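You operate a simulated robot arm through the tools that you are given. There is no shell and no other tool. Be economical: measure what you need, move in short steps, check, and stop when the job is done.

You are at the controls of a simulated two-armed robot. One attempt, no reset.

TASK
Pick up the oil can from the top of the binding bench with one hand, pass it to the other hand and put it on the green mat on the packing bench. Set down upright: oil can.

It is judged by the outcome, as a careful person would: the job done as asked, and still so three seconds after it is handed in. It fails if anything else is knocked over, pushed out of place, dropped, spilled or broken.

THE ROBOT
Two 6-joint arms with two-finger grippers on one trunk, on a base that drives. Base frame: it is fixed to the floor where the robot stands at the start and does not move with it; the origin is under the middle of the robot, x ahead of it, y to its left, z up. Units: mm, degrees, N and s.
The left shoulder is at the start at [30, 178, 1063], the right one opposite. With the tool pointing down near the work surface each hand reaches from about 500 to 820 mm from the robot's upright axis, wherever it stands, measured 20 degrees to its own side. Places, roughly: green mat on the packing bench (58x18 cm) [460, -3120, 840]. Payload 2.54 kg a hand.
The TCP of each hand is the grasp point between the finger pads, 30 mm short of the fingertips. In the tool frame z runs along the fingers and y along their closing line. The gripper opens to 116 mm. The gripper's body begins 95 mm behind the TCP.
Orientation is that of the tool frame in the base frame, as a unit quaternion [w, x, y, z]. With the fingers straight down and closing along the base's y, the tool's x points along the base's -x, its y along +y and its z along -z.

THE INTERFACE
- The arms move only by the tool arm_command. It takes "left_series", "right_series" or both (then of equal length, played together; a hand with none holds still); each is a list of rows, each a list of 7 numbers: the turn, a rotation vector about the tool's x, y, z in degrees, then the shift along the tool's x, y, z in mm, then the opening, from 0 (shut) to 1 (fully open). In form: [[wx, wy, wz, x, y, z, gripper], ...]. A call has 1 to 20 rows; each row shifts and turns the commanded pose from where the row before left it, along the tool's axes as they then stand. Rows are played at 5 a second. More than 50 mm and 8.6 degrees between two rows, or a gripper value outside its range, and nothing of the call is played. A pose out of reach is approached as far as the arm can. The call stops where the force on the tool passes 40 N (or 10 N more than at its start, if that is more) or the arm is blocked; 0.2 s more then pass. The fingers move at their own pace (about 153 mm/s each) and stop on an object; they squeeze with about 43 N. The grip force told is the motor's: it shows also when the fingers shut on nothing. Time passes only in rows, and 0.2 s behind the last, so rows that do not move let the fingers close. It gives the time, the measured TCP pose, the force on the tool (base axes), the opening and the grip force at its end, in the units of the frame above (readings bear some noise), with the torque about the TCP (base axes, N m) and any sound that the robot's microphone picked up, and new pictures: "pictures" is both (left out), scene, wrist or none (wrist: the cameras of the hands that moved).
- Cameras (640 x 400 px; columns grow to the right, rows downward): "scene" is now at [42.6, -12.1, 1780.4]; the picture's right is [-0.18, -0.98, 0.00], its down [-0.79, 0.14, -0.60] and it looks along [0.59, -0.11, -0.80] (base axes); focal length 271 px, centre (320, 200). "left" rides on the left gripper at [69, 15, -122] in its tool frame; the picture's right is [-0.21, 0.98, 0.00], its down [-0.83, -0.18, -0.53] and it looks along [-0.52, -0.11, 0.85] (tool axes); focal length 251 px, centre (320, 200). "right" rides on the right gripper at [69, -15, -122] in its tool frame; the picture's right is [0.21, 0.98, 0.00], its down [-0.83, 0.18, -0.53] and it looks along [-0.52, 0.11, 0.85] (tool axes); focal length 251 px, centre (320, 200). There is no depth. A picture from a camera that has moved, and an enlarged one, comes with that camera's place and axes in the base frame and with its lens.
- slide_trunk(by): slides the trunk up (or, below 0, down) by that many mm; the arms and the scene camera ride with it, the base frame stays. It gives what a move gives, with no picture.
- base_move(legs): drives the robot by 1 to 6 legs, each [ahead, left, turn to the left] in mm, mm and degrees, along the robot's own axes; the way and the turn of a leg run together, so that a leg with both is an arc; at most 1500 mm and 180 degrees a leg. The arms and the cameras ride along, it lands a little off, and it stops where it bumps. It gives what a move gives, and a new picture of the scene camera.
- head_to(pan, tilt): turns the head with the scene camera to pan (to the left, within 143 degrees either way) and tilt (down, from -29 to 69), counted from straight ahead of the robot. It gives what a move gives, and a new picture of the scene camera.
- zoom(camera, box): a new picture of the part [left, top, right, bottom] of that camera's present view, enlarged. The clock stands still meanwhile.
- close_job(): hands the job in; it is judged then, once.

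Work in short steps. Places have to be worked out from the pictures, the camera data and where the tool is seen: move nearer, look again, correct. Check each grasp and each placing, and mend what went wrong. You have 120 turns and 260 pictures in all, those below and enlarged ones among them. Open the grippers and draw the arms clear of the work before you hand the job in, unless the task says otherwise; then end with one line.

The tools are called after "Call:" as a command line: name --argument value ..., lists and objects as JSON in quotes. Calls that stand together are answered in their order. arm_command: Moves the arms, as the interface text tells. Its arguments: {"type":"object","properties":{"left_series":{"type":"array"},"right_series":{"type":"array"},"pictures":{"type":"string","enum":["both","scene","wrist","none"]}},"required":[]} The other tools are called the same way: slide_trunk (by) slides the trunk up or down; base_move (legs) drives the base; head_to (pan, tilt) turns the head that bears the scene camera; zoom (camera, box) takes an enlarged picture of a part of a camera's view; close_job () hands the job in.

At the start:

```text
clock: 0.0
left_position: [491.5, 174.2, 1090.6]
left_orientation: [-0.001, 0.0, 1.0, 0.001]
left_ft_force: [-0.1, 0.3, -0.3]
left_wrist_torque: [0.02, 0.05, 0.0]
left_finger_gap: 115.8
left_finger_force: 0.0
right_position: [540.9, -273.2, 1101.1]
right_orientation: [0.0, 0.0, 1.0, 0.0]
right_ft_force: [-0.2, 0.1, 0.1]
right_wrist_torque: [0.02, -0.01, 0.0]
right_finger_gap: 115.9
right_finger_force: 0.0
trunk travel left (down, up): [-275.0, 265.0]
robot x, y, heading: [1.1, -0.5, 0.2]
head pan, tilt: [-10.2, 53.0]
```

scene: 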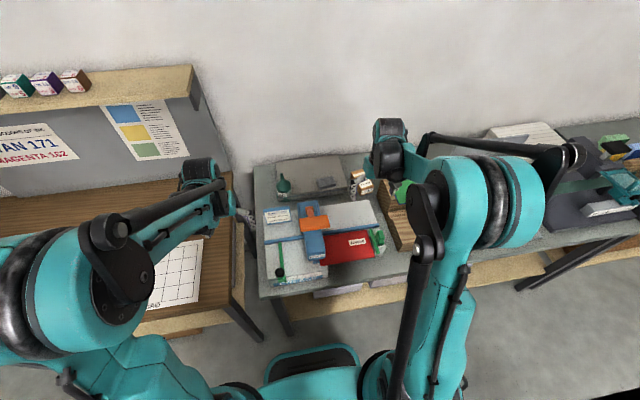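
right: 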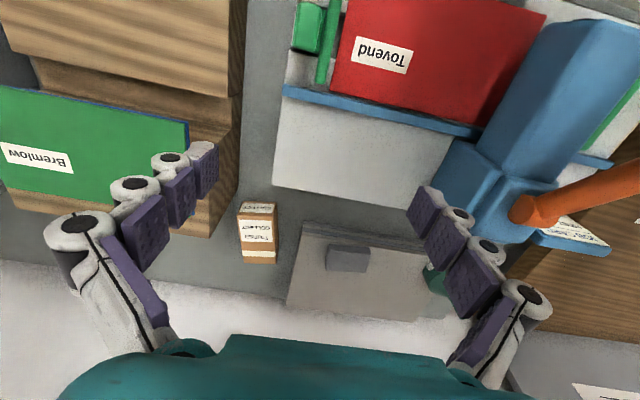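
left: 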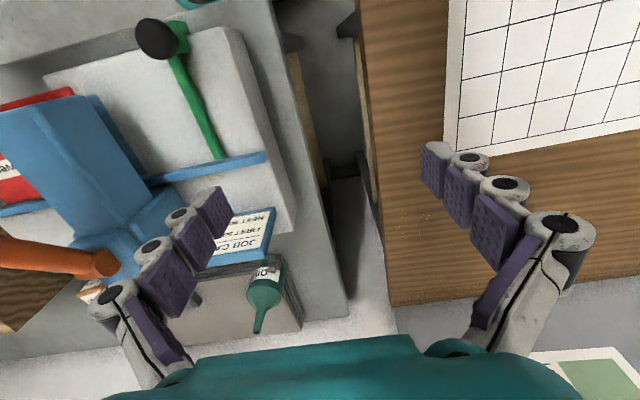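

The bench ahead carries many things; a green spouted can stands at about (283,185) in the scene. I enlarge to identify it.

Call:
zoom --camera "scene" --box '[240, 140, 420, 300]'

Call:
zoom --camera "left" --box '[60, 180, 360, 370]'

```text
2.50 times, centred on (330, 220) of scene
camera zoom: at [42.6, -12.1, 1780.4], right [-0.18, -0.98, 0.0], down [-0.79, 0.14, -0.6], along [0.59, -0.11, -0.8], focal length 678 px, centre (295, 150)
```

zoom: 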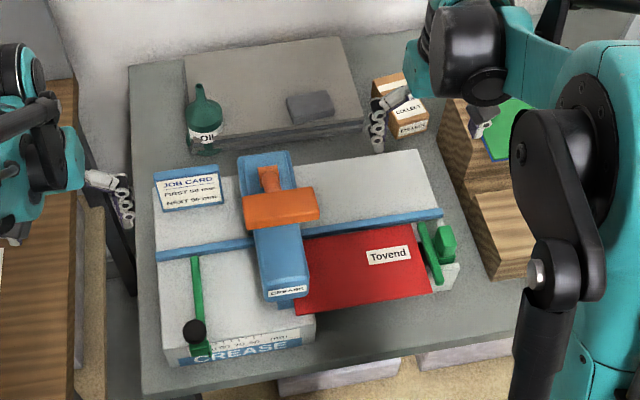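

```text
2.11 times, centred on (210, 275) of left
camera zoom: at [421.6, 189.4, 1211.0], right [0.21, 0.98, 0.0], down [0.83, -0.18, 0.53], along [0.52, -0.11, -0.85], focal length 529 px, centre (552, 42)
```

zoom: 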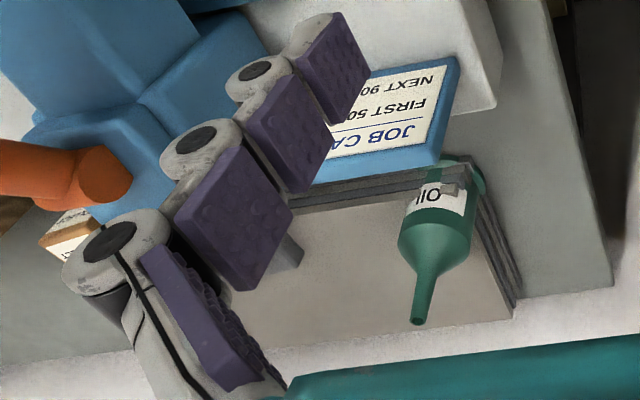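

The oil can triangulates to roughly (810, 14), base z≈790 and tip z≈978, at the back left of the bench. I'll drive a little forward and to the right so that the left hand reaches it well, and check the picture.

Call:
base_move --legs '[[90, -190, 0]]'

Call:
zoom --camera "left" --box '[0, 0, 640, 400]'

```text
clock: 1.6
left_position: [582.6, -17.2, 1089.1]
left_orientation: [0.0, 0.0, 1.0, 0.0]
left_ft_force: [-0.1, 0.3, -0.4]
left_wrist_torque: [0.04, -0.01, -0.02]
left_finger_gap: 115.9
left_finger_force: 0.1
right_position: [630.2, -464.1, 1099.6]
right_orientation: [0.0, 0.001, 1.0, 0.001]
right_ft_force: [0.7, -0.5, 0.7]
right_wrist_torque: [0.06, 0.01, -0.01]
right_finger_gap: 115.8
right_finger_force: 0.0
trunk travel left (down, up): [-275.0, 265.0]
robot x, y, heading: [90.6, -193.4, 0.0]
head pan, tilt: [-10.2, 53.0]
camera scene: at [133.1, -202.3, 1780.3], right [-0.18, -0.98, 0.0], down [-0.79, 0.14, -0.6], along [0.59, -0.11, -0.8], focal length 271 px, centre (320, 200)
```

scene: 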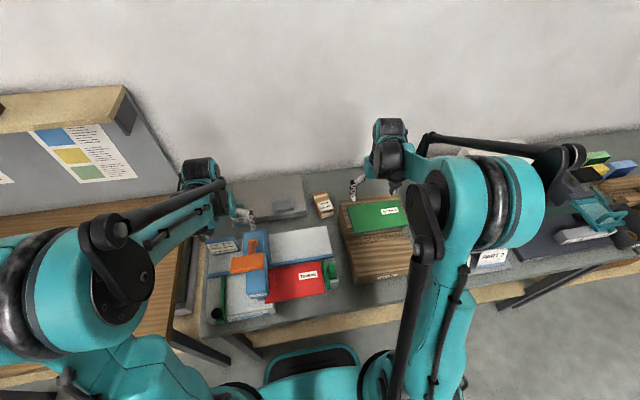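

```text
1.00 times, centred on (320, 200) of left (not enlarged: the box is as wide or as high as the picture)
camera zoom: at [512.0, -0.5, 1211.0], right [0.21, 0.98, 0.0], down [0.83, -0.18, 0.53], along [0.52, -0.11, -0.85], focal length 251 px, centre (320, 200)
```

zoom: 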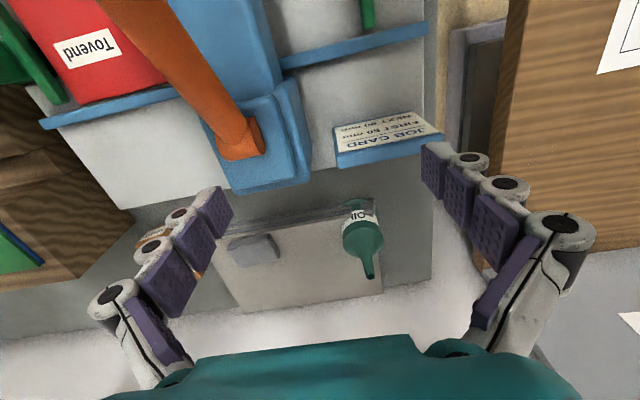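

The can is clear between the fingers' view. I move the left hand forward/left at the same height and look again.

Call:
arm_command --left_series '[[0, 0, 0, -45, 15, 0, 1], [0, 0, 0, -45, 15, 0, 1], [0, 0, 0, 0, 0, 0, 1]]' --pictures "none"

Call:
zoom --camera "left" --box '[160, 80, 480, 280]'

Call:
zoom --camera "scene" --box '[170, 160, 330, 260]'

```text
clock: 2.4
left_position: [671.3, 17.5, 1090.0]
left_orientation: [0.001, 0.0, 1.0, 0.001]
left_ft_force: [0.4, 0.4, -0.1]
left_wrist_torque: [0.02, -0.09, 0.01]
left_finger_gap: 116.1
left_finger_force: 0.0
right_position: [630.1, -462.6, 1100.3]
right_orientation: [0.0, 0.0, 1.0, 0.001]
right_ft_force: [0.3, 0.0, -0.3]
right_wrist_torque: [-0.02, -0.05, -0.02]
right_finger_gap: 116.2
right_finger_force: 0.0
trunk travel left (down, up): [-275.0, 265.0]
robot x, y, heading: [89.5, -190.8, -0.2]
head pan, tilt: [-10.2, 53.0]
```

```text
2.00 times, centred on (320, 180) of left
camera zoom: at [601.0, 30.8, 1211.6], right [0.21, 0.98, 0.0], down [0.83, -0.18, 0.53], along [0.52, -0.11, -0.85], focal length 503 px, centre (320, 240)
```

zoom: 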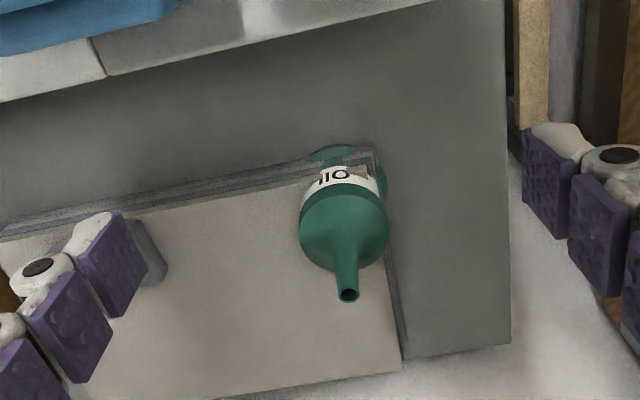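

```text
4.00 times, centred on (250, 210) of scene
camera zoom: at [131.0, -201.1, 1780.4], right [-0.18, -0.98, 0.0], down [-0.79, 0.14, -0.6], along [0.59, -0.11, -0.8], focal length 1085 px, centre (600, 160)
```

zoom: 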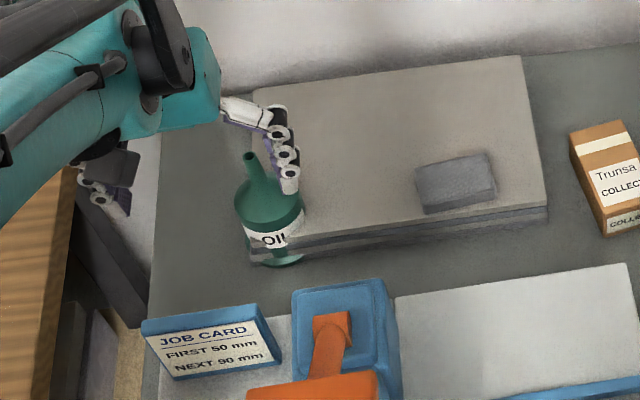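

The foot of the can near the stack corner needs a closer look.

Call:
zoom --camera "left" --box '[290, 130, 370, 240]'

Call:
zoom --camera "scene" --box '[220, 190, 260, 230]'

```text
3.64 times, centred on (330, 185) of left
camera zoom: at [601.0, 30.8, 1211.6], right [0.21, 0.98, 0.0], down [0.83, -0.18, 0.53], along [0.52, -0.11, -0.85], focal length 914 px, centre (284, 254)
```

zoom: 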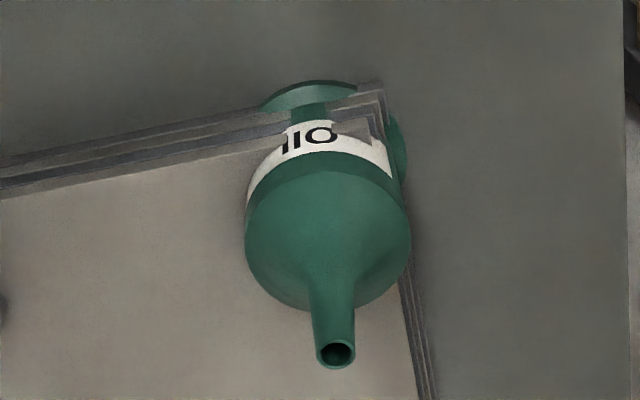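

```text
10.00 times, centred on (240, 210) of scene
camera zoom: at [131.0, -201.1, 1780.4], right [-0.18, -0.98, 0.0], down [-0.79, 0.14, -0.6], along [0.59, -0.11, -0.8], focal length 2713 px, centre (1120, 100)
```

zoom: 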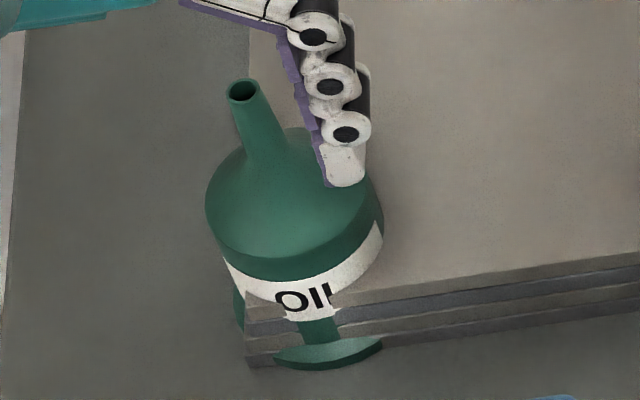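

The can is upright with axis ≈ (792, 8), tip z≈968, shoulder z≈908, radius ≈35; the board stack overlaps its foot, so I'll keep fingertips above ~858. I move the left hand above it and check.

Call:
arm_command --left_series '[[0, 0, 0, -40, -3, 0, 1], [0, 0, 0, -40, -3, 0, 1], [0, 0, 0, -41, -3.5, 0, 1], [0, 0, 0, 0, 0, 30, 1], [0, 0, 0, 0, 0, 0, 1]]'

```text
clock: 3.6
left_position: [792.0, 5.9, 1059.6]
left_orientation: [0.0, 0.0, 1.0, 0.0]
left_ft_force: [-0.8, -0.4, 0.2]
left_wrist_torque: [0.02, 0.0, 0.0]
left_finger_gap: 115.8
left_finger_force: 0.0
right_position: [630.0, -464.4, 1100.8]
right_orientation: [0.0, 0.0, 1.0, 0.0]
right_ft_force: [1.1, 0.2, 0.3]
right_wrist_torque: [0.02, 0.03, 0.04]
right_finger_gap: 115.8
right_finger_force: 0.1
trunk travel left (down, up): [-275.0, 265.0]
robot x, y, heading: [92.0, -191.0, -0.2]
head pan, tilt: [-10.2, 53.0]
camera scene: at [132.8, -201.4, 1780.4], right [-0.18, -0.98, 0.0], down [-0.79, 0.14, -0.6], along [0.59, -0.11, -0.8], focal length 271 px, centre (320, 200)
camera left: at [722.7, 20.5, 1181.1], right [0.21, 0.98, 0.0], down [0.83, -0.18, 0.53], along [0.52, -0.11, -0.85], focal length 251 px, centre (320, 200)
```

scene: 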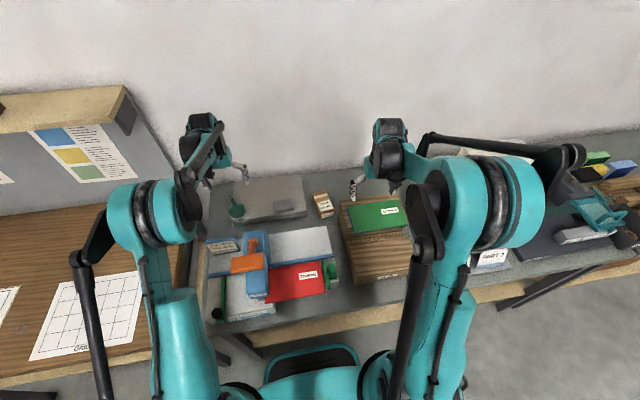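
left: 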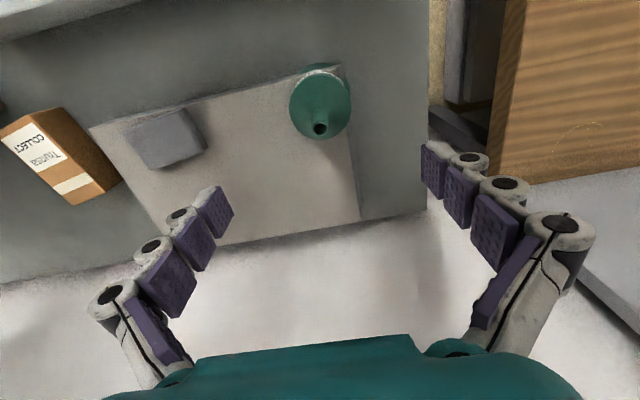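

Overhead view puts the axis nearer x≈782, y≈9, tip maybe up to 985. I shift slightly back and lower halfway, then recheck.

Call:
arm_command --left_series '[[0, 0, 0, 9, 3, 0, 1], [0, 0, 0, 0, 0, 30, 1], [0, 0, 0, 0, 0, 30, 1], [0, 0, 0, 0, 0, 0, 1]]' --pictures "wrist"

Call:
zoom --camera "scene" --box '[190, 130, 290, 230]'

```text
clock: 4.6
left_position: [783.5, 7.5, 998.0]
left_orientation: [0.001, 0.0, 1.0, 0.0]
left_ft_force: [-0.2, -0.5, 0.4]
left_wrist_torque: [-0.01, -0.01, 0.0]
left_finger_gap: 115.9
left_finger_force: 0.1
right_position: [631.4, -463.6, 1099.5]
right_orientation: [0.0, -0.001, 1.0, 0.0]
right_ft_force: [0.0, -0.1, -0.5]
right_wrist_torque: [-0.02, -0.04, 0.0]
right_finger_gap: 116.0
right_finger_force: 0.0
trunk travel left (down, up): [-275.0, 265.0]
robot x, y, heading: [91.7, -188.7, 0.0]
head pan, tilt: [-10.2, 53.0]
camera left: at [712.9, 23.0, 1120.6], right [0.21, 0.98, 0.0], down [0.83, -0.18, 0.53], along [0.52, -0.11, -0.85], focal length 251 px, centre (320, 200)
```

left: 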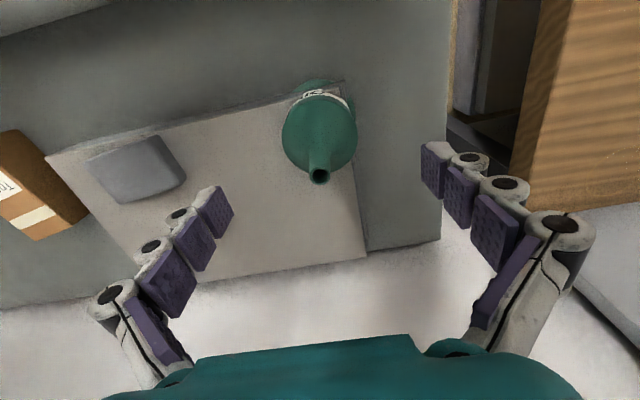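

```text
4.00 times, centred on (240, 180) of scene
camera zoom: at [132.4, -201.3, 1780.4], right [-0.18, -0.98, 0.0], down [-0.79, 0.14, -0.6], along [0.59, -0.11, -0.8], focal length 1085 px, centre (640, 280)
```

zoom: 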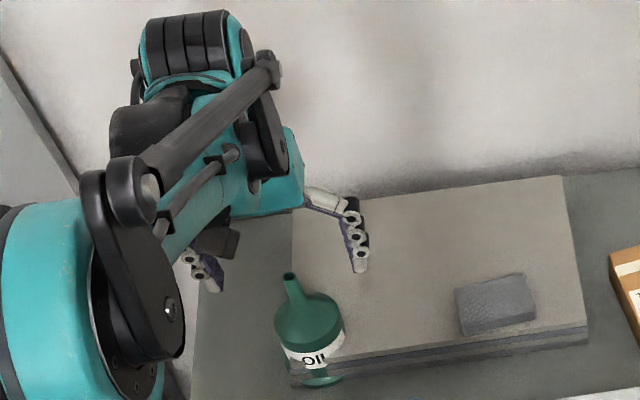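

Tip seems at about x≈786, y≈7. I shift +3 in x and lower 50 more, then compare the can's body with the fingers.

Call:
arm_command --left_series '[[0, 0, 0, -3, 0, 25, 1], [0, 0, 0, 0, 0, 25, 1], [0, 0, 0, 0, 0, 0, 1]]' --pictures "wrist"

Call:
zoom --camera "scene" --box '[190, 150, 270, 230]'

```text
clock: 5.4
left_position: [786.3, 6.4, 949.2]
left_orientation: [0.0, 0.0, 1.0, 0.0]
left_ft_force: [0.7, -0.4, -0.6]
left_wrist_torque: [0.02, 0.0, 0.01]
left_finger_gap: 116.0
left_finger_force: 0.0
right_position: [629.6, -462.7, 1099.7]
right_orientation: [0.001, 0.001, 1.0, 0.0]
right_ft_force: [-0.5, 0.0, 0.1]
right_wrist_torque: [0.01, 0.0, 0.04]
right_finger_gap: 115.9
right_finger_force: 0.1
trunk travel left (down, up): [-275.0, 265.0]
robot x, y, heading: [89.3, -190.1, 0.0]
head pan, tilt: [-10.2, 53.0]
camera left: at [716.6, 22.9, 1071.0], right [0.21, 0.98, 0.0], down [0.83, -0.18, 0.53], along [0.52, -0.11, -0.85], focal length 251 px, centre (320, 200)
```

left: 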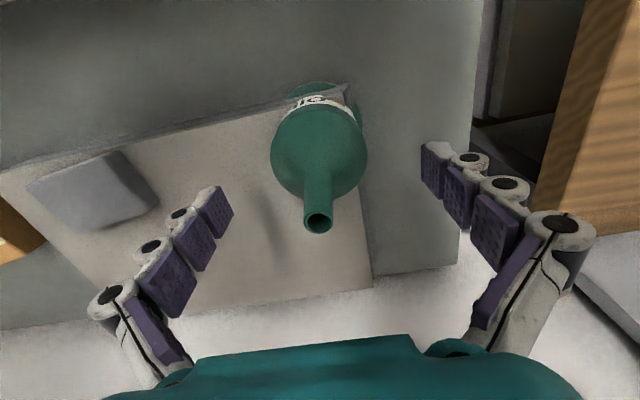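

```text
5.00 times, centred on (230, 190) of scene
camera zoom: at [132.3, -201.3, 1780.4], right [-0.18, -0.98, 0.0], down [-0.79, 0.14, -0.6], along [0.59, -0.11, -0.8], focal length 1356 px, centre (770, 250)
```

zoom: 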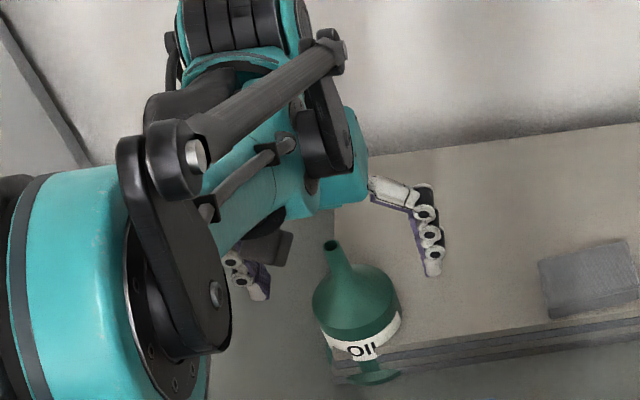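

Consistent solving among wrist views gives axis (777, 9.5), tip z≈990, shoulder ≈930, bench ≈849, stack top up to ≈895. I go to (778, 9, 931), keeping the tips just above the stack, and check before closing.

Call:
arm_command --left_series '[[0, 0, 0, 8, 3, 8, 1], [0, 0, 0, 0, 0, 10, 1], [0, 0, 0, 0, 0, 0, 1]]' --pictures "wrist"

Call:
zoom --camera "scene" --box '[210, 170, 270, 230]'

```text
clock: 6.2
left_position: [778.4, 11.1, 930.9]
left_orientation: [0.0, 0.0, 1.0, 0.0]
left_ft_force: [0.5, -0.6, -0.4]
left_wrist_torque: [0.01, 0.0, -0.04]
left_finger_gap: 115.9
left_finger_force: 0.0
right_position: [631.5, -462.8, 1099.9]
right_orientation: [0.0, 0.0, 1.0, 0.0]
right_ft_force: [0.0, 0.5, -0.3]
right_wrist_torque: [0.01, -0.01, -0.01]
right_finger_gap: 115.9
right_finger_force: 0.0
trunk travel left (down, up): [-275.0, 265.0]
robot x, y, heading: [91.2, -189.6, -0.0]
head pan, tilt: [-10.2, 53.0]
camera left: at [708.3, 26.5, 1052.8], right [0.21, 0.98, 0.0], down [0.83, -0.18, 0.53], along [0.52, -0.11, -0.85], focal length 251 px, centre (320, 200)
```

left: 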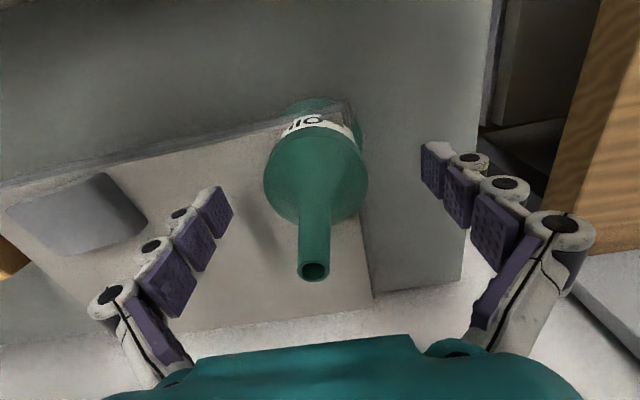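

```text
6.67 times, centred on (240, 200) of scene
camera zoom: at [132.2, -201.1, 1780.4], right [-0.18, -0.98, 0.0], down [-0.79, 0.14, -0.6], along [0.59, -0.11, -0.8], focal length 1808 px, centre (853, 200)
```

zoom: 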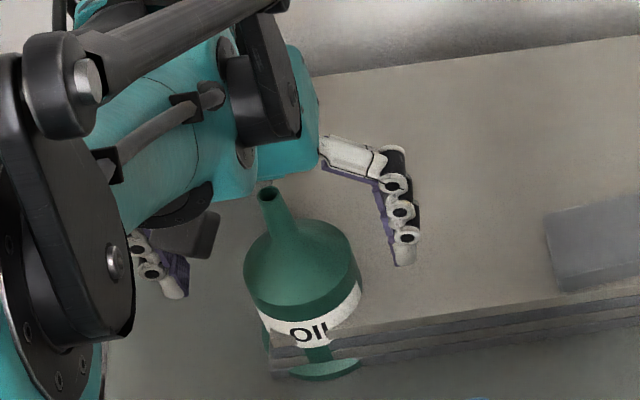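

Scene projection agrees with axis (778, 9), rim ≈914, tip ≈987, stack top ≈886. I lower 9 mm more (tips ≈892), close, and check the grip.

Call:
arm_command --left_series '[[0, 0, 0, 0, -2, 5, 1], [0, 0, 0, 0, 0, 4, 1], [0, 0, 0, 0, 0, 0, 0.75], [0, 0, 0, 0, 0, 0, 0.5], [0, 0, 0, 0, 0, 0, 0.5]]' --pictures "both"

```text
clock: 7.4
left_position: [778.9, 8.2, 922.4]
left_orientation: [0.0, 0.0, 1.0, 0.0]
left_ft_force: [1.1, -0.9, 3.0]
left_wrist_torque: [-0.12, 0.06, 0.03]
left_finger_gap: 60.1
left_finger_force: 42.8
right_position: [631.6, -463.5, 1100.2]
right_orientation: [0.0, 0.0, 1.0, 0.0]
right_ft_force: [-0.5, 0.5, -0.6]
right_wrist_torque: [-0.02, 0.0, 0.01]
right_finger_gap: 116.1
right_finger_force: 0.1
trunk travel left (down, up): [-275.0, 265.0]
robot x, y, heading: [85.2, -188.1, 0.1]
head pan, tilt: [-10.2, 53.0]
camera scene: at [132.6, -201.4, 1780.4], right [-0.18, -0.98, 0.0], down [-0.79, 0.14, -0.6], along [0.59, -0.11, -0.8], focal length 271 px, centre (320, 200)
camera left: at [708.7, 23.9, 1043.9], right [0.21, 0.98, 0.0], down [0.83, -0.18, 0.53], along [0.52, -0.11, -0.85], focal length 251 px, centre (320, 200)
```

scene: 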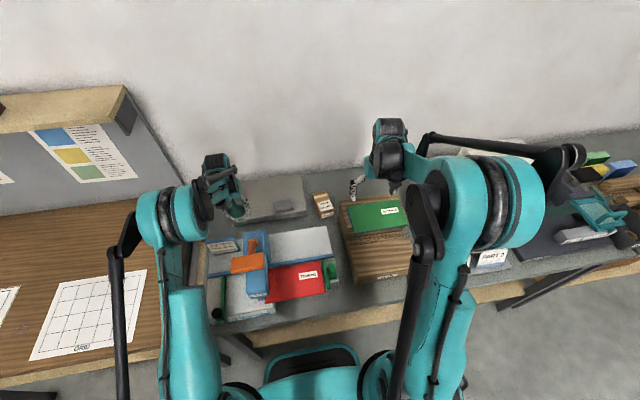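
left: 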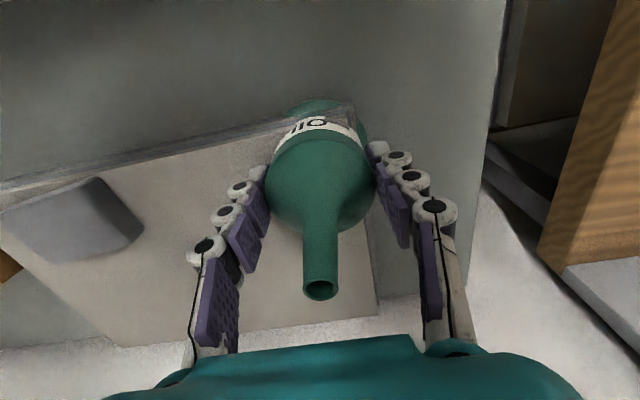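

Gripping at 60 mm gap with 43 N. I lift slowly in small steps and check.

Call:
arm_command --left_series '[[0, 0, 0, 0, 0, -5, 0.3], [0, 0, 0, 0, 0, -10, 0.3], [0, 0, 0, 0, 0, -15, 0.3], [0, 0, 0, 0, 0, -20, 0.3], [0, 0, 0, 0, 0, 0, 0.3]]' --pictures "wrist"

Call:
zoom --camera "scene" --box '[190, 150, 310, 240]'

```text
clock: 8.6
left_position: [779.2, 9.0, 971.7]
left_orientation: [0.0, 0.0, 1.0, 0.0]
left_ft_force: [0.9, -0.1, -3.1]
left_wrist_torque: [0.0, 0.01, 0.02]
left_finger_gap: 60.5
left_finger_force: 43.5
right_position: [632.0, -463.5, 1098.9]
right_orientation: [0.0, 0.0, 1.0, 0.0]
right_ft_force: [0.4, -0.2, 0.6]
right_wrist_torque: [-0.02, 0.01, -0.01]
right_finger_gap: 116.1
right_finger_force: 0.0
trunk travel left (down, up): [-275.0, 265.0]
robot x, y, heading: [88.5, -189.4, 0.3]
head pan, tilt: [-10.2, 53.0]
camera left: at [709.1, 24.4, 1093.8], right [0.21, 0.98, 0.0], down [0.83, -0.18, 0.53], along [0.52, -0.11, -0.85], focal length 251 px, centre (320, 200)
```

left: 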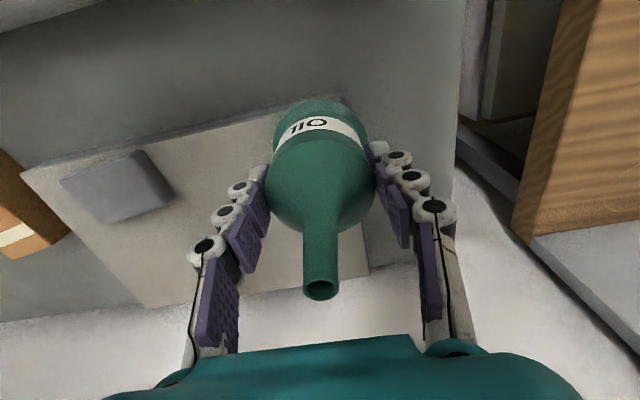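

```text
4.44 times, centred on (250, 195) of scene
camera zoom: at [133.8, -200.8, 1780.3], right [-0.18, -0.98, 0.0], down [-0.79, 0.14, -0.6], along [0.59, -0.11, -0.8], focal length 1206 px, centre (631, 222)
```

zoom: 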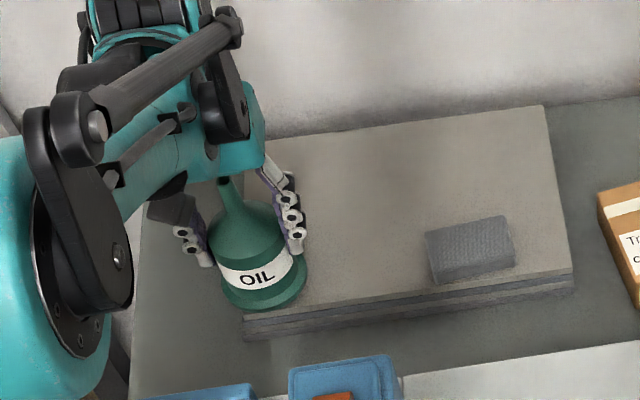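

The can is held upright (weight ≈3 N); its base is ≈75 mm below the TCP, tip ≈65 mm above. I lift it further and then back the robot off the bench.

Call:
arm_command --left_series '[[0, 0, 0, 0, 0, -30, 0.3], [0, 0, 0, 0, 0, -30, 0.3], [0, 0, 0, 15, 0, -30, 0.3], [0, 0, 0, 25, 0, -30, 0.3], [0, 0, 0, 30, 0, -10, 0.3], [0, 0, 0, 0, 0, 0, 0.3]]' --pictures "none"

Call:
base_move --legs '[[-350, 0, 0]]'

```text
clock: 10.0
left_position: [710.2, 9.2, 1102.4]
left_orientation: [-0.001, 0.0, 1.0, 0.0]
left_ft_force: [-0.3, -0.2, -4.1]
left_wrist_torque: [-0.01, 0.01, 0.04]
left_finger_gap: 60.6
left_finger_force: 42.9
right_position: [631.7, -462.3, 1099.3]
right_orientation: [-0.002, 0.001, 1.0, 0.0]
right_ft_force: [0.8, 0.2, -0.7]
right_wrist_torque: [0.01, 0.03, 0.01]
right_finger_gap: 116.2
right_finger_force: 0.2
trunk travel left (down, up): [-275.0, 265.0]
robot x, y, heading: [90.1, -187.1, -0.1]
head pan, tilt: [-10.2, 53.0]
```

```text
clock: 11.8
left_position: [473.4, 11.0, 1100.0]
left_orientation: [0.01, -0.003, 1.0, 0.001]
left_ft_force: [2.5, -0.2, -3.2]
left_wrist_torque: [-0.04, -0.01, 0.09]
left_finger_gap: 60.5
left_finger_force: 43.1
right_position: [388.6, -461.9, 1099.9]
right_orientation: [0.0, -0.001, 1.0, 0.0]
right_ft_force: [1.4, 0.1, -1.0]
right_wrist_torque: [-0.03, 0.02, 0.0]
right_finger_gap: 115.9
right_finger_force: 0.0
trunk travel left (down, up): [-275.0, 265.0]
robot x, y, heading: [-153.6, -191.0, 0.0]
head pan, tilt: [-10.2, 53.0]
stopped in leg 1: the force on the tool passed its limit at 96 N (the readings are from after the stop); the commanded pose is now the measured one
camera scene: at [-107.9, -201.0, 1780.4], right [-0.18, -0.98, 0.0], down [-0.79, 0.14, -0.6], along [0.59, -0.11, -0.8], focal length 271 px, centre (320, 200)
```

scene: 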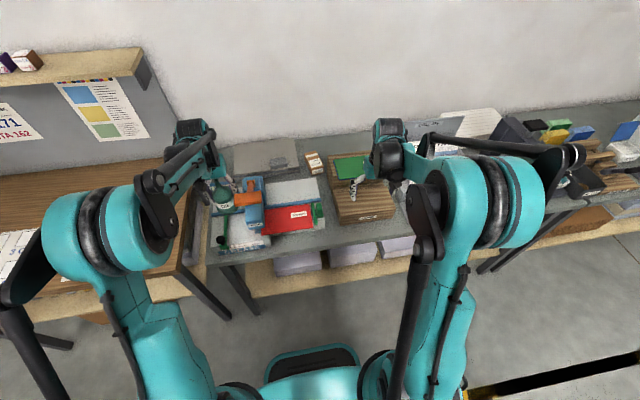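

The left hand bumped something while backing. I look closely before any further motion.

Call:
zoom --camera "scene" --box '[170, 110, 290, 250]'

Call:
zoom --camera "left" --box '[0, 0, 640, 400]'

```text
2.86 times, centred on (230, 180) of scene
camera zoom: at [-107.9, -201.0, 1780.4], right [-0.18, -0.98, 0.0], down [-0.79, 0.14, -0.6], along [0.59, -0.11, -0.8], focal length 775 px, centre (577, 257)
```

zoom: 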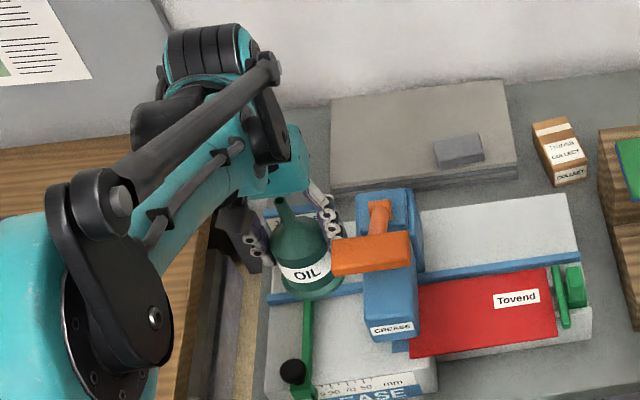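

```text
1.00 times, centred on (320, 200) of left (not enlarged: the box is as wide or as high as the picture)
camera zoom: at [400.7, 25.4, 1220.4], right [0.21, 0.98, 0.01], down [0.82, -0.18, 0.55], along [0.54, -0.11, -0.84], focal length 251 px, centre (320, 200)
```

zoom: 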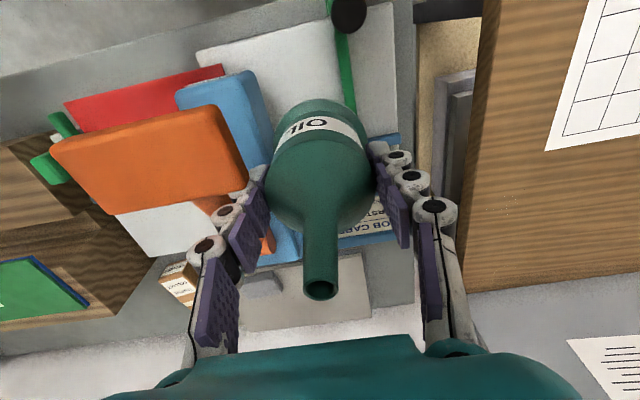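

The left hand's inner finger touched the tall orange press handle; nothing appears displaced. I ease forward and left, then lift the can well above it.

Call:
arm_command --left_series '[[0, 0, 0, -15, 5, 0, 0.3], [0, 0, 0, -10, 10, 0, 0.3], [0, 0, 0, 0, 0, -30, 0.3], [0, 0, 0, 0, 0, -40, 0.3], [0, 0, 0, 0, 0, -40, 0.3], [0, 0, 0, 0, 0, -40, 0.3], [0, 0, 0, 0, 0, 0, 0.3]]' --pictures "both"

Call:
zoom --camera "scene" --box '[170, 110, 350, 260]'

```text
clock: 13.4
left_position: [494.6, 26.4, 1251.8]
left_orientation: [0.011, -0.004, 1.0, 0.001]
left_ft_force: [0.0, -0.6, -3.4]
left_wrist_torque: [-0.04, 0.03, 0.0]
left_finger_gap: 60.2
left_finger_force: 43.2
right_position: [387.0, -462.3, 1100.1]
right_orientation: [-0.001, -0.001, 1.0, 0.0]
right_ft_force: [0.2, 0.2, 0.8]
right_wrist_torque: [0.01, 0.02, -0.01]
right_finger_gap: 116.1
right_finger_force: 0.1
trunk travel left (down, up): [-275.0, 265.0]
robot x, y, heading: [-151.6, -186.2, -0.1]
head pan, tilt: [-10.2, 53.0]
camera scene: at [-109.4, -200.8, 1780.3], right [-0.18, -0.98, 0.0], down [-0.79, 0.14, -0.6], along [0.59, -0.11, -0.8], focal length 271 px, centre (320, 200)
camera left: at [421.5, 41.1, 1370.8], right [0.21, 0.98, 0.01], down [0.82, -0.18, 0.55], along [0.54, -0.11, -0.83], focal length 251 px, centre (320, 200)
```

scene: 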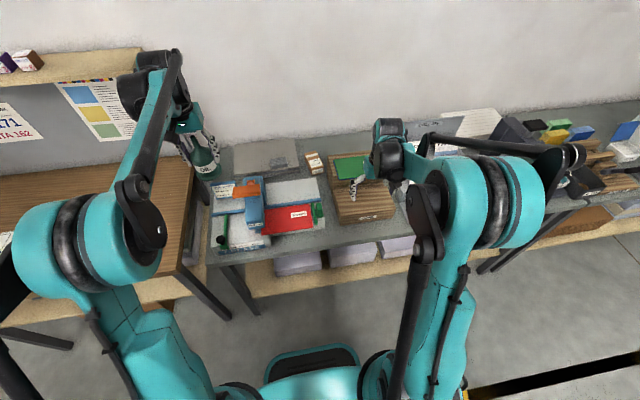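
left: 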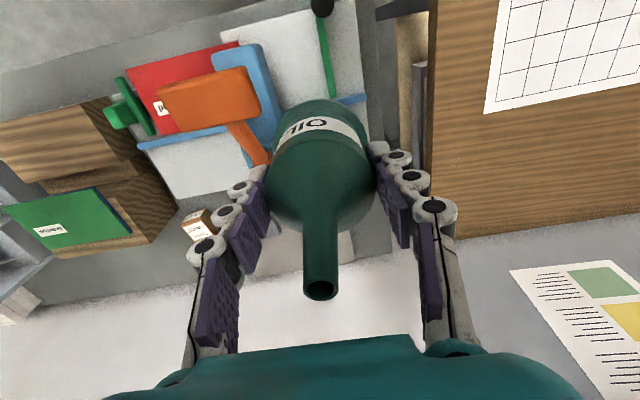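

```text
2.67 times, centred on (260, 185) of scene
camera zoom: at [-109.4, -200.8, 1780.3], right [-0.18, -0.98, 0.0], down [-0.79, 0.14, -0.6], along [0.59, -0.11, -0.8], focal length 723 px, centre (480, 240)
```

zoom: 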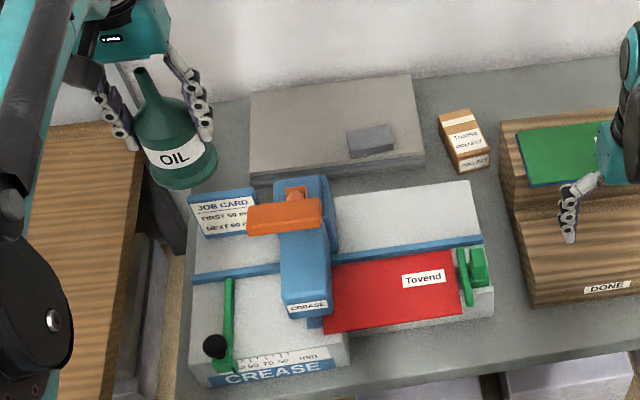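

Everything on the bench looks as before. The can is now well above; I back the robot away further.

Call:
base_move --legs '[[-300, 0, 0]]'

```text
clock: 15.4
left_position: [194.8, 25.4, 1251.2]
left_orientation: [0.011, -0.004, 1.0, 0.0]
left_ft_force: [-0.6, -1.2, -3.1]
left_wrist_torque: [-0.02, -0.03, 0.0]
left_finger_gap: 60.4
left_finger_force: 42.8
right_position: [89.5, -463.6, 1099.8]
right_orientation: [0.0, 0.001, 1.0, 0.0]
right_ft_force: [-0.4, -0.3, 0.2]
right_wrist_torque: [-0.01, -0.03, 0.03]
right_finger_gap: 116.0
right_finger_force: 0.0
trunk travel left (down, up): [-275.0, 265.0]
robot x, y, heading: [-456.4, -189.2, -0.2]
head pan, tilt: [-10.2, 53.0]
camera scene: at [-409.1, -201.1, 1780.4], right [-0.18, -0.98, 0.0], down [-0.79, 0.14, -0.6], along [0.59, -0.11, -0.8], focal length 271 px, centre (320, 200)
```

scene: 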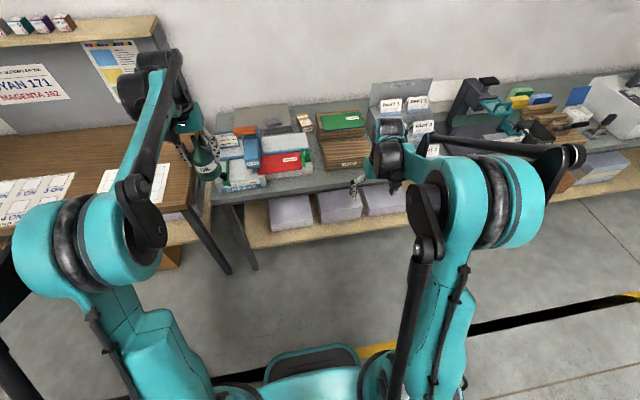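

In free space now. I bring the left hand to about (560, 90, 1150) relative to the robot (fixing its 1° tilt) and the right hand to about (560, −80, 1180).

Call:
arm_command --left_series '[[0, 1.26, 0.46, 18, -25, 20, 0.3], [0, 0, 0, 18, -25, 20, 0.3], [0, 0, 0, 18, -25, 20, 0.3], [0, 0, 0, 18, -25, 20, 0.3], [0, 0, 0, 18, -25, 20, 0.3], [0, 0, 0, 0, 0, 0, 0.3]]' --right_series '[[0, 0, 0, -3, 35, -16, 1], [0, 0, 0, -3, 35, -16, 1], [0, 0, 0, -3, 35, -16, 1], [0, 0, 0, -3, 35, -16, 1], [0, 0, 0, -3, 35, -16, 1], [0, 0, 0, 0, 0, 0, 1]]' --pictures "scene"

```text
clock: 16.9
left_position: [107.1, -99.5, 1150.4]
left_orientation: [0.0, 0.0, 1.0, 0.001]
left_ft_force: [0.0, 0.4, -3.5]
left_wrist_torque: [0.0, 0.02, -0.02]
left_finger_gap: 60.4
left_finger_force: 42.7
right_position: [106.2, -287.9, 1180.3]
right_orientation: [0.0, 0.0, 1.0, 0.0]
right_ft_force: [-0.4, -0.7, 0.3]
right_wrist_torque: [0.0, 0.0, 0.02]
right_finger_gap: 116.1
right_finger_force: 0.1
trunk travel left (down, up): [-275.0, 265.0]
robot x, y, heading: [-452.5, -185.7, 0.1]
head pan, tilt: [-10.2, 53.0]
camera scene: at [-407.8, -201.5, 1780.3], right [-0.18, -0.98, 0.0], down [-0.79, 0.14, -0.6], along [0.59, -0.11, -0.8], focal length 271 px, centre (320, 200)
```

scene: 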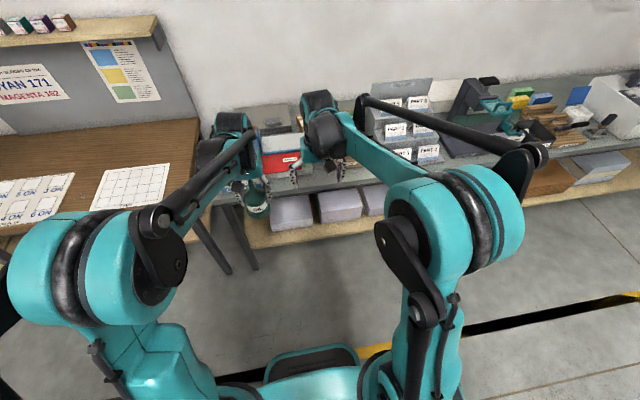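

Now I yaw the right hand 90° about its own axis.

Call:
arm_command --right_series '[[0, 0, -8.2, 0, 0, 0, 1], [0, 0, -8.2, 0, 0, 0, 1], [0, 0, -8.2, 0, 0, 0, 1], [0, 0, -8.2, 0, 0, 0, 1], [0, 0, -8.2, 0, 0, 0, 1], [0, 0, -8.2, 0, 0, 0, 1], [0, 0, -8.2, 0, 0, 0, 1], [0, 0, -8.2, 0, 0, 0, 1], [0, 0, -8.2, 0, 0, 0, 1], [0, 0, -8.2, 0, 0, 0, 1], [0, 0, -8, 0, 0, 0, 1], [0, 0, 0, 0, 0, 0, 1]]' --pictures "scene"

```text
clock: 19.4
left_position: [107.7, -99.6, 1150.2]
left_orientation: [-0.001, 0.001, 1.0, 0.001]
left_ft_force: [0.0, 0.4, -3.8]
left_wrist_torque: [-0.04, 0.0, -0.01]
left_finger_gap: 60.5
left_finger_force: 42.8
right_position: [105.9, -288.7, 1181.0]
right_orientation: [0.0, 0.708, -0.706, 0.0]
right_ft_force: [0.6, 1.4, 0.0]
right_wrist_torque: [0.02, 0.03, 0.01]
right_finger_gap: 116.1
right_finger_force: 0.0
trunk travel left (down, up): [-275.0, 265.0]
robot x, y, heading: [-455.5, -191.8, 0.1]
head pan, tilt: [-10.2, 53.0]
camera scene: at [-408.3, -201.2, 1780.3], right [-0.18, -0.98, 0.0], down [-0.79, 0.14, -0.6], along [0.59, -0.11, -0.8], focal length 271 px, centre (320, 200)
```

scene: 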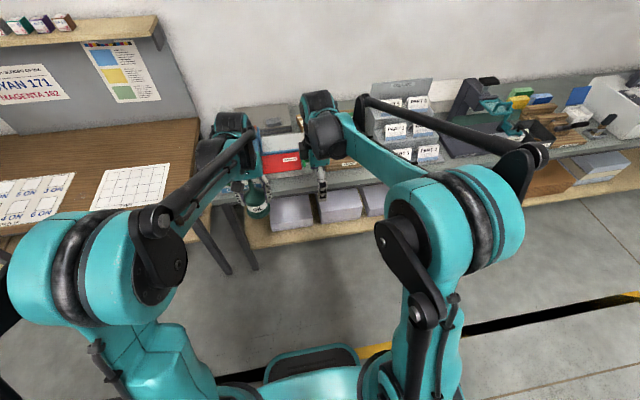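

Yaw reached (tool x along −y). Now I tilt it 55° so that the fingers point left and downward at 35°.

Call:
arm_command --right_series '[[0, -7.86, 0, 0, 0, 0, 1], [0, -7.86, 0, 0, 0, 0, 1], [0, -7.86, 0, 0, 0, 0, 1], [0, -7.86, 0, 0, 0, 0, 1], [0, -7.86, 0, 0, 0, 0, 1], [0, -7.86, 0, 0, 0, 0, 1], [0, -7.86, 0, 0, 0, 0, 1], [0, 0, 0, 0, 0, 0, 1]]' --pictures "both"

```text
clock: 21.2
left_position: [105.8, -98.7, 1150.4]
left_orientation: [0.0, 0.001, 1.0, 0.0]
left_ft_force: [0.0, 0.0, -3.5]
left_wrist_torque: [-0.01, 0.0, 0.03]
left_finger_gap: 60.2
left_finger_force: 43.1
right_position: [105.2, -287.2, 1180.8]
right_orientation: [-0.326, 0.627, -0.627, -0.328]
right_ft_force: [-0.3, 0.7, 0.3]
right_wrist_torque: [-0.03, 0.0, -0.04]
right_finger_gap: 116.1
right_finger_force: 0.1
trunk travel left (down, up): [-275.0, 265.0]
robot x, y, heading: [-450.8, -194.0, 0.2]
head pan, tilt: [-10.2, 53.0]
camera scene: at [-408.9, -200.6, 1780.4], right [-0.18, -0.98, 0.0], down [-0.79, 0.14, -0.6], along [0.59, -0.11, -0.8], focal length 271 px, centre (320, 200)
camera right: at [119.0, -426.6, 1193.3], right [-0.98, -0.12, -0.18], down [-0.18, 0.04, 0.98], along [-0.11, 0.99, -0.06], focal length 251 px, centre (320, 200)
```

scene: 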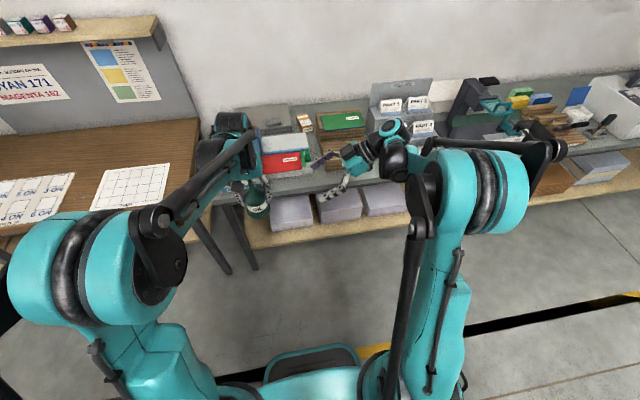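
right: 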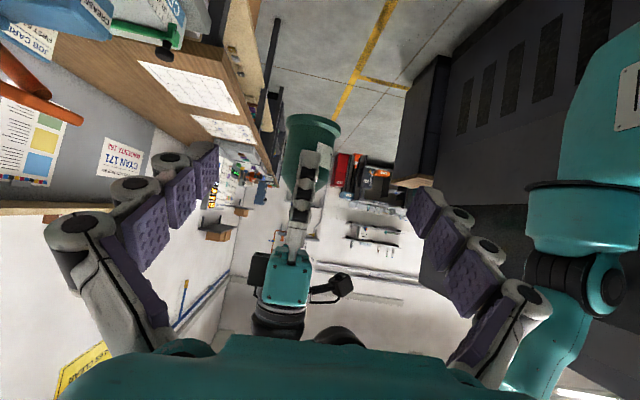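

The can is seen centred between the right fingers, base z≈1075 as reckoned. I shift the right hand along its −x and approach along the finger direction, stopping short to check.

Call:
arm_command --right_series '[[0, 0, 0, -28, 0, 0, 1], [0, 0, 0, -28, 0, 0, 1], [0, 0, 0, 0, 0, 35, 1], [0, 0, 0, 0, 0, 35, 1], [0, 0, 0, 0, 0, 30, 1], [0, 0, 0, 0, 0, 0, 1]]' --pictures "both"

Call:
zoom --camera "scene" --box '[200, 100, 360, 230]'

```text
clock: 22.6
left_position: [106.3, -99.4, 1150.6]
left_orientation: [0.0, 0.002, 1.0, 0.001]
left_ft_force: [-0.4, 0.9, -3.9]
left_wrist_torque: [0.0, 0.0, -0.01]
left_finger_gap: 60.3
left_finger_force: 42.7
right_position: [104.9, -174.4, 1167.8]
right_orientation: [0.326, -0.627, 0.628, 0.326]
right_ft_force: [-0.4, -0.5, 0.6]
right_wrist_torque: [0.01, -0.02, -0.01]
right_finger_gap: 116.1
right_finger_force: 0.1
trunk travel left (down, up): [-275.0, 265.0]
robot x, y, heading: [-452.1, -190.9, 0.0]
head pan, tilt: [-10.2, 53.0]
camera scene: at [-408.8, -201.8, 1780.4], right [-0.18, -0.98, 0.0], down [-0.79, 0.14, -0.6], along [0.59, -0.11, -0.8], focal length 271 px, centre (320, 200)
camera right: at [119.0, -313.3, 1181.2], right [-0.98, -0.12, -0.18], down [-0.18, 0.04, 0.98], along [-0.11, 0.99, -0.06], focal length 251 px, centre (320, 200)
```

scene: 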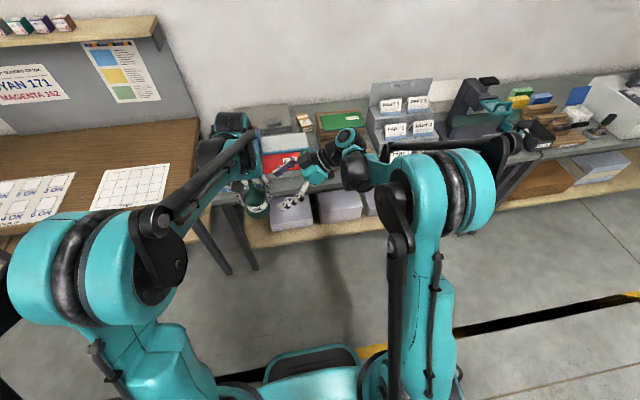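
right: 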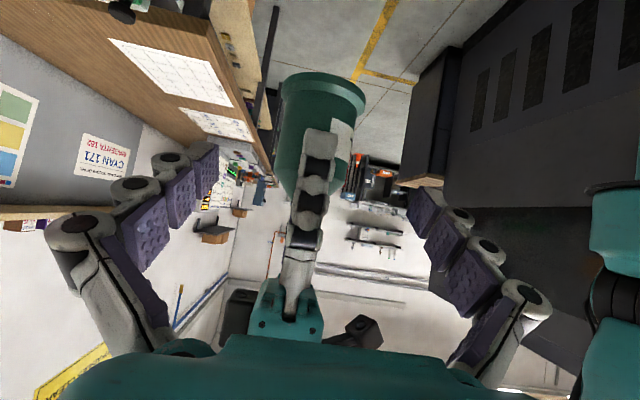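

```text
3.08 times, centred on (280, 165) of scene
camera zoom: at [-408.8, -201.8, 1780.4], right [-0.18, -0.98, 0.0], down [-0.79, 0.14, -0.6], along [0.59, -0.11, -0.8], focal length 835 px, centre (443, 308)
```

zoom: 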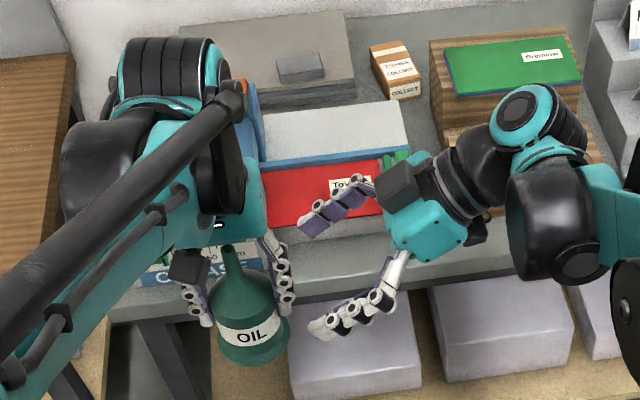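

Clearances look good. I advance another ~80 mm so the fingers straddle the can.

Call:
arm_command --right_series '[[0, 0, 0, 0, 0, 25, 1], [0, 0, 0, 0, 0, 25, 1], [0, 0, 0, 0, 0, 20, 1], [0, 0, 0, 0, 0, 12, 1], [0, 0, 0, 0, 0, 0, 1]]' --pictures "wrist"

Call:
zoom --camera "scene" --box '[200, 130, 320, 230]'

```text
clock: 23.9
left_position: [106.7, -99.2, 1150.7]
left_orientation: [0.0, 0.001, 1.0, 0.001]
left_ft_force: [0.2, 0.2, -2.8]
left_wrist_torque: [-0.02, -0.03, -0.04]
left_finger_gap: 60.3
left_finger_force: 43.4
right_position: [105.4, -106.7, 1120.4]
right_orientation: [-0.326, 0.627, -0.627, -0.327]
right_ft_force: [0.6, -0.1, 0.1]
right_wrist_torque: [-0.01, 0.01, -0.02]
right_finger_gap: 115.8
right_finger_force: 0.2
trunk travel left (down, up): [-275.0, 265.0]
robot x, y, heading: [-454.5, -186.1, 0.0]
head pan, tilt: [-10.2, 53.0]
camera right: at [119.0, -245.9, 1134.0], right [-0.98, -0.12, -0.18], down [-0.18, 0.04, 0.98], along [-0.11, 0.99, -0.06], focal length 251 px, centre (320, 200)
```

right: 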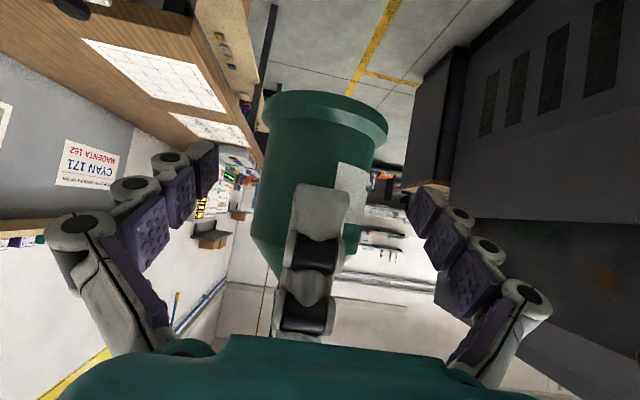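

```text
4.00 times, centred on (260, 180) of scene
camera zoom: at [-408.4, -201.4, 1780.3], right [-0.18, -0.98, 0.0], down [-0.79, 0.14, -0.6], along [0.59, -0.11, -0.8], focal length 1085 px, centre (560, 280)
```

zoom: 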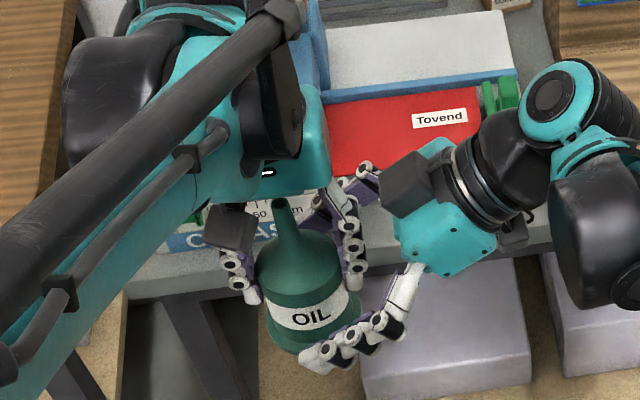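

The fingers straddle the can above its foot flange. I close the right hand.

Call:
arm_command --right_series '[[0, 0, 0, 0, 0, 0, 0.75], [0, 0, 0, 0, 0, 0, 0.5], [0, 0, 0, 0, 0, 0, 0.3], [0, 0, 0, 0, 0, 0, 0.3]]' --pictures "both"

```text
clock: 24.9
left_position: [105.3, -98.8, 1148.8]
left_orientation: [-0.001, 0.002, 1.0, 0.001]
left_ft_force: [-25.4, 5.3, -10.0]
left_wrist_torque: [0.19, 0.93, 0.0]
left_finger_gap: 60.1
left_finger_force: 42.7
right_position: [105.9, -107.7, 1120.8]
right_orientation: [0.327, -0.627, 0.628, 0.326]
right_ft_force: [25.7, -5.2, 6.5]
right_wrist_torque: [0.02, -0.21, -0.22]
right_finger_gap: 60.0
right_finger_force: 43.1
trunk travel left (down, up): [-275.0, 265.0]
robot x, y, heading: [-454.5, -192.2, 0.1]
head pan, tilt: [-10.2, 53.0]
camera scene: at [-408.3, -201.2, 1780.3], right [-0.18, -0.98, 0.0], down [-0.79, 0.14, -0.6], along [0.59, -0.11, -0.8], focal length 271 px, centre (320, 200)
camera right: at [120.0, -246.5, 1134.3], right [-0.98, -0.12, -0.18], down [-0.18, 0.04, 0.98], along [-0.11, 0.99, -0.06], focal length 251 px, centre (320, 200)
```

scene: 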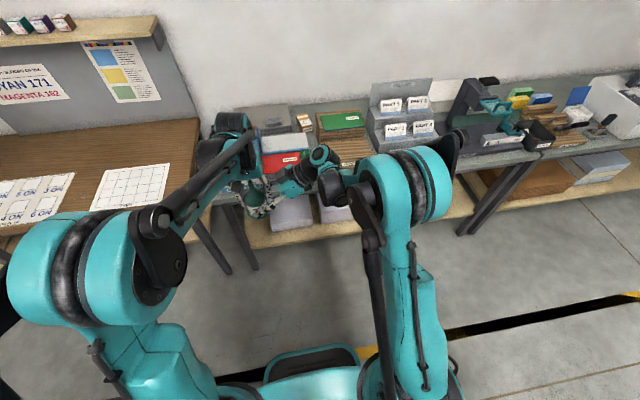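
right: 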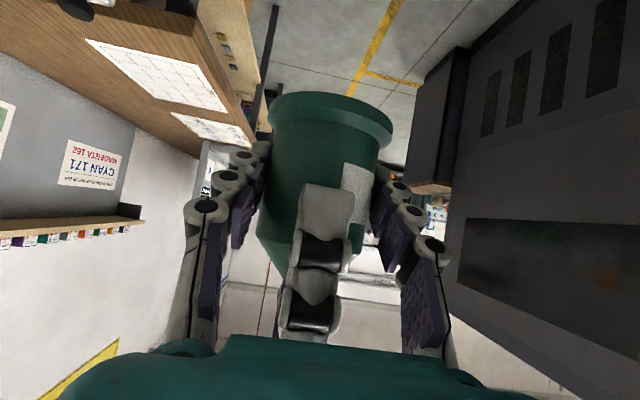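

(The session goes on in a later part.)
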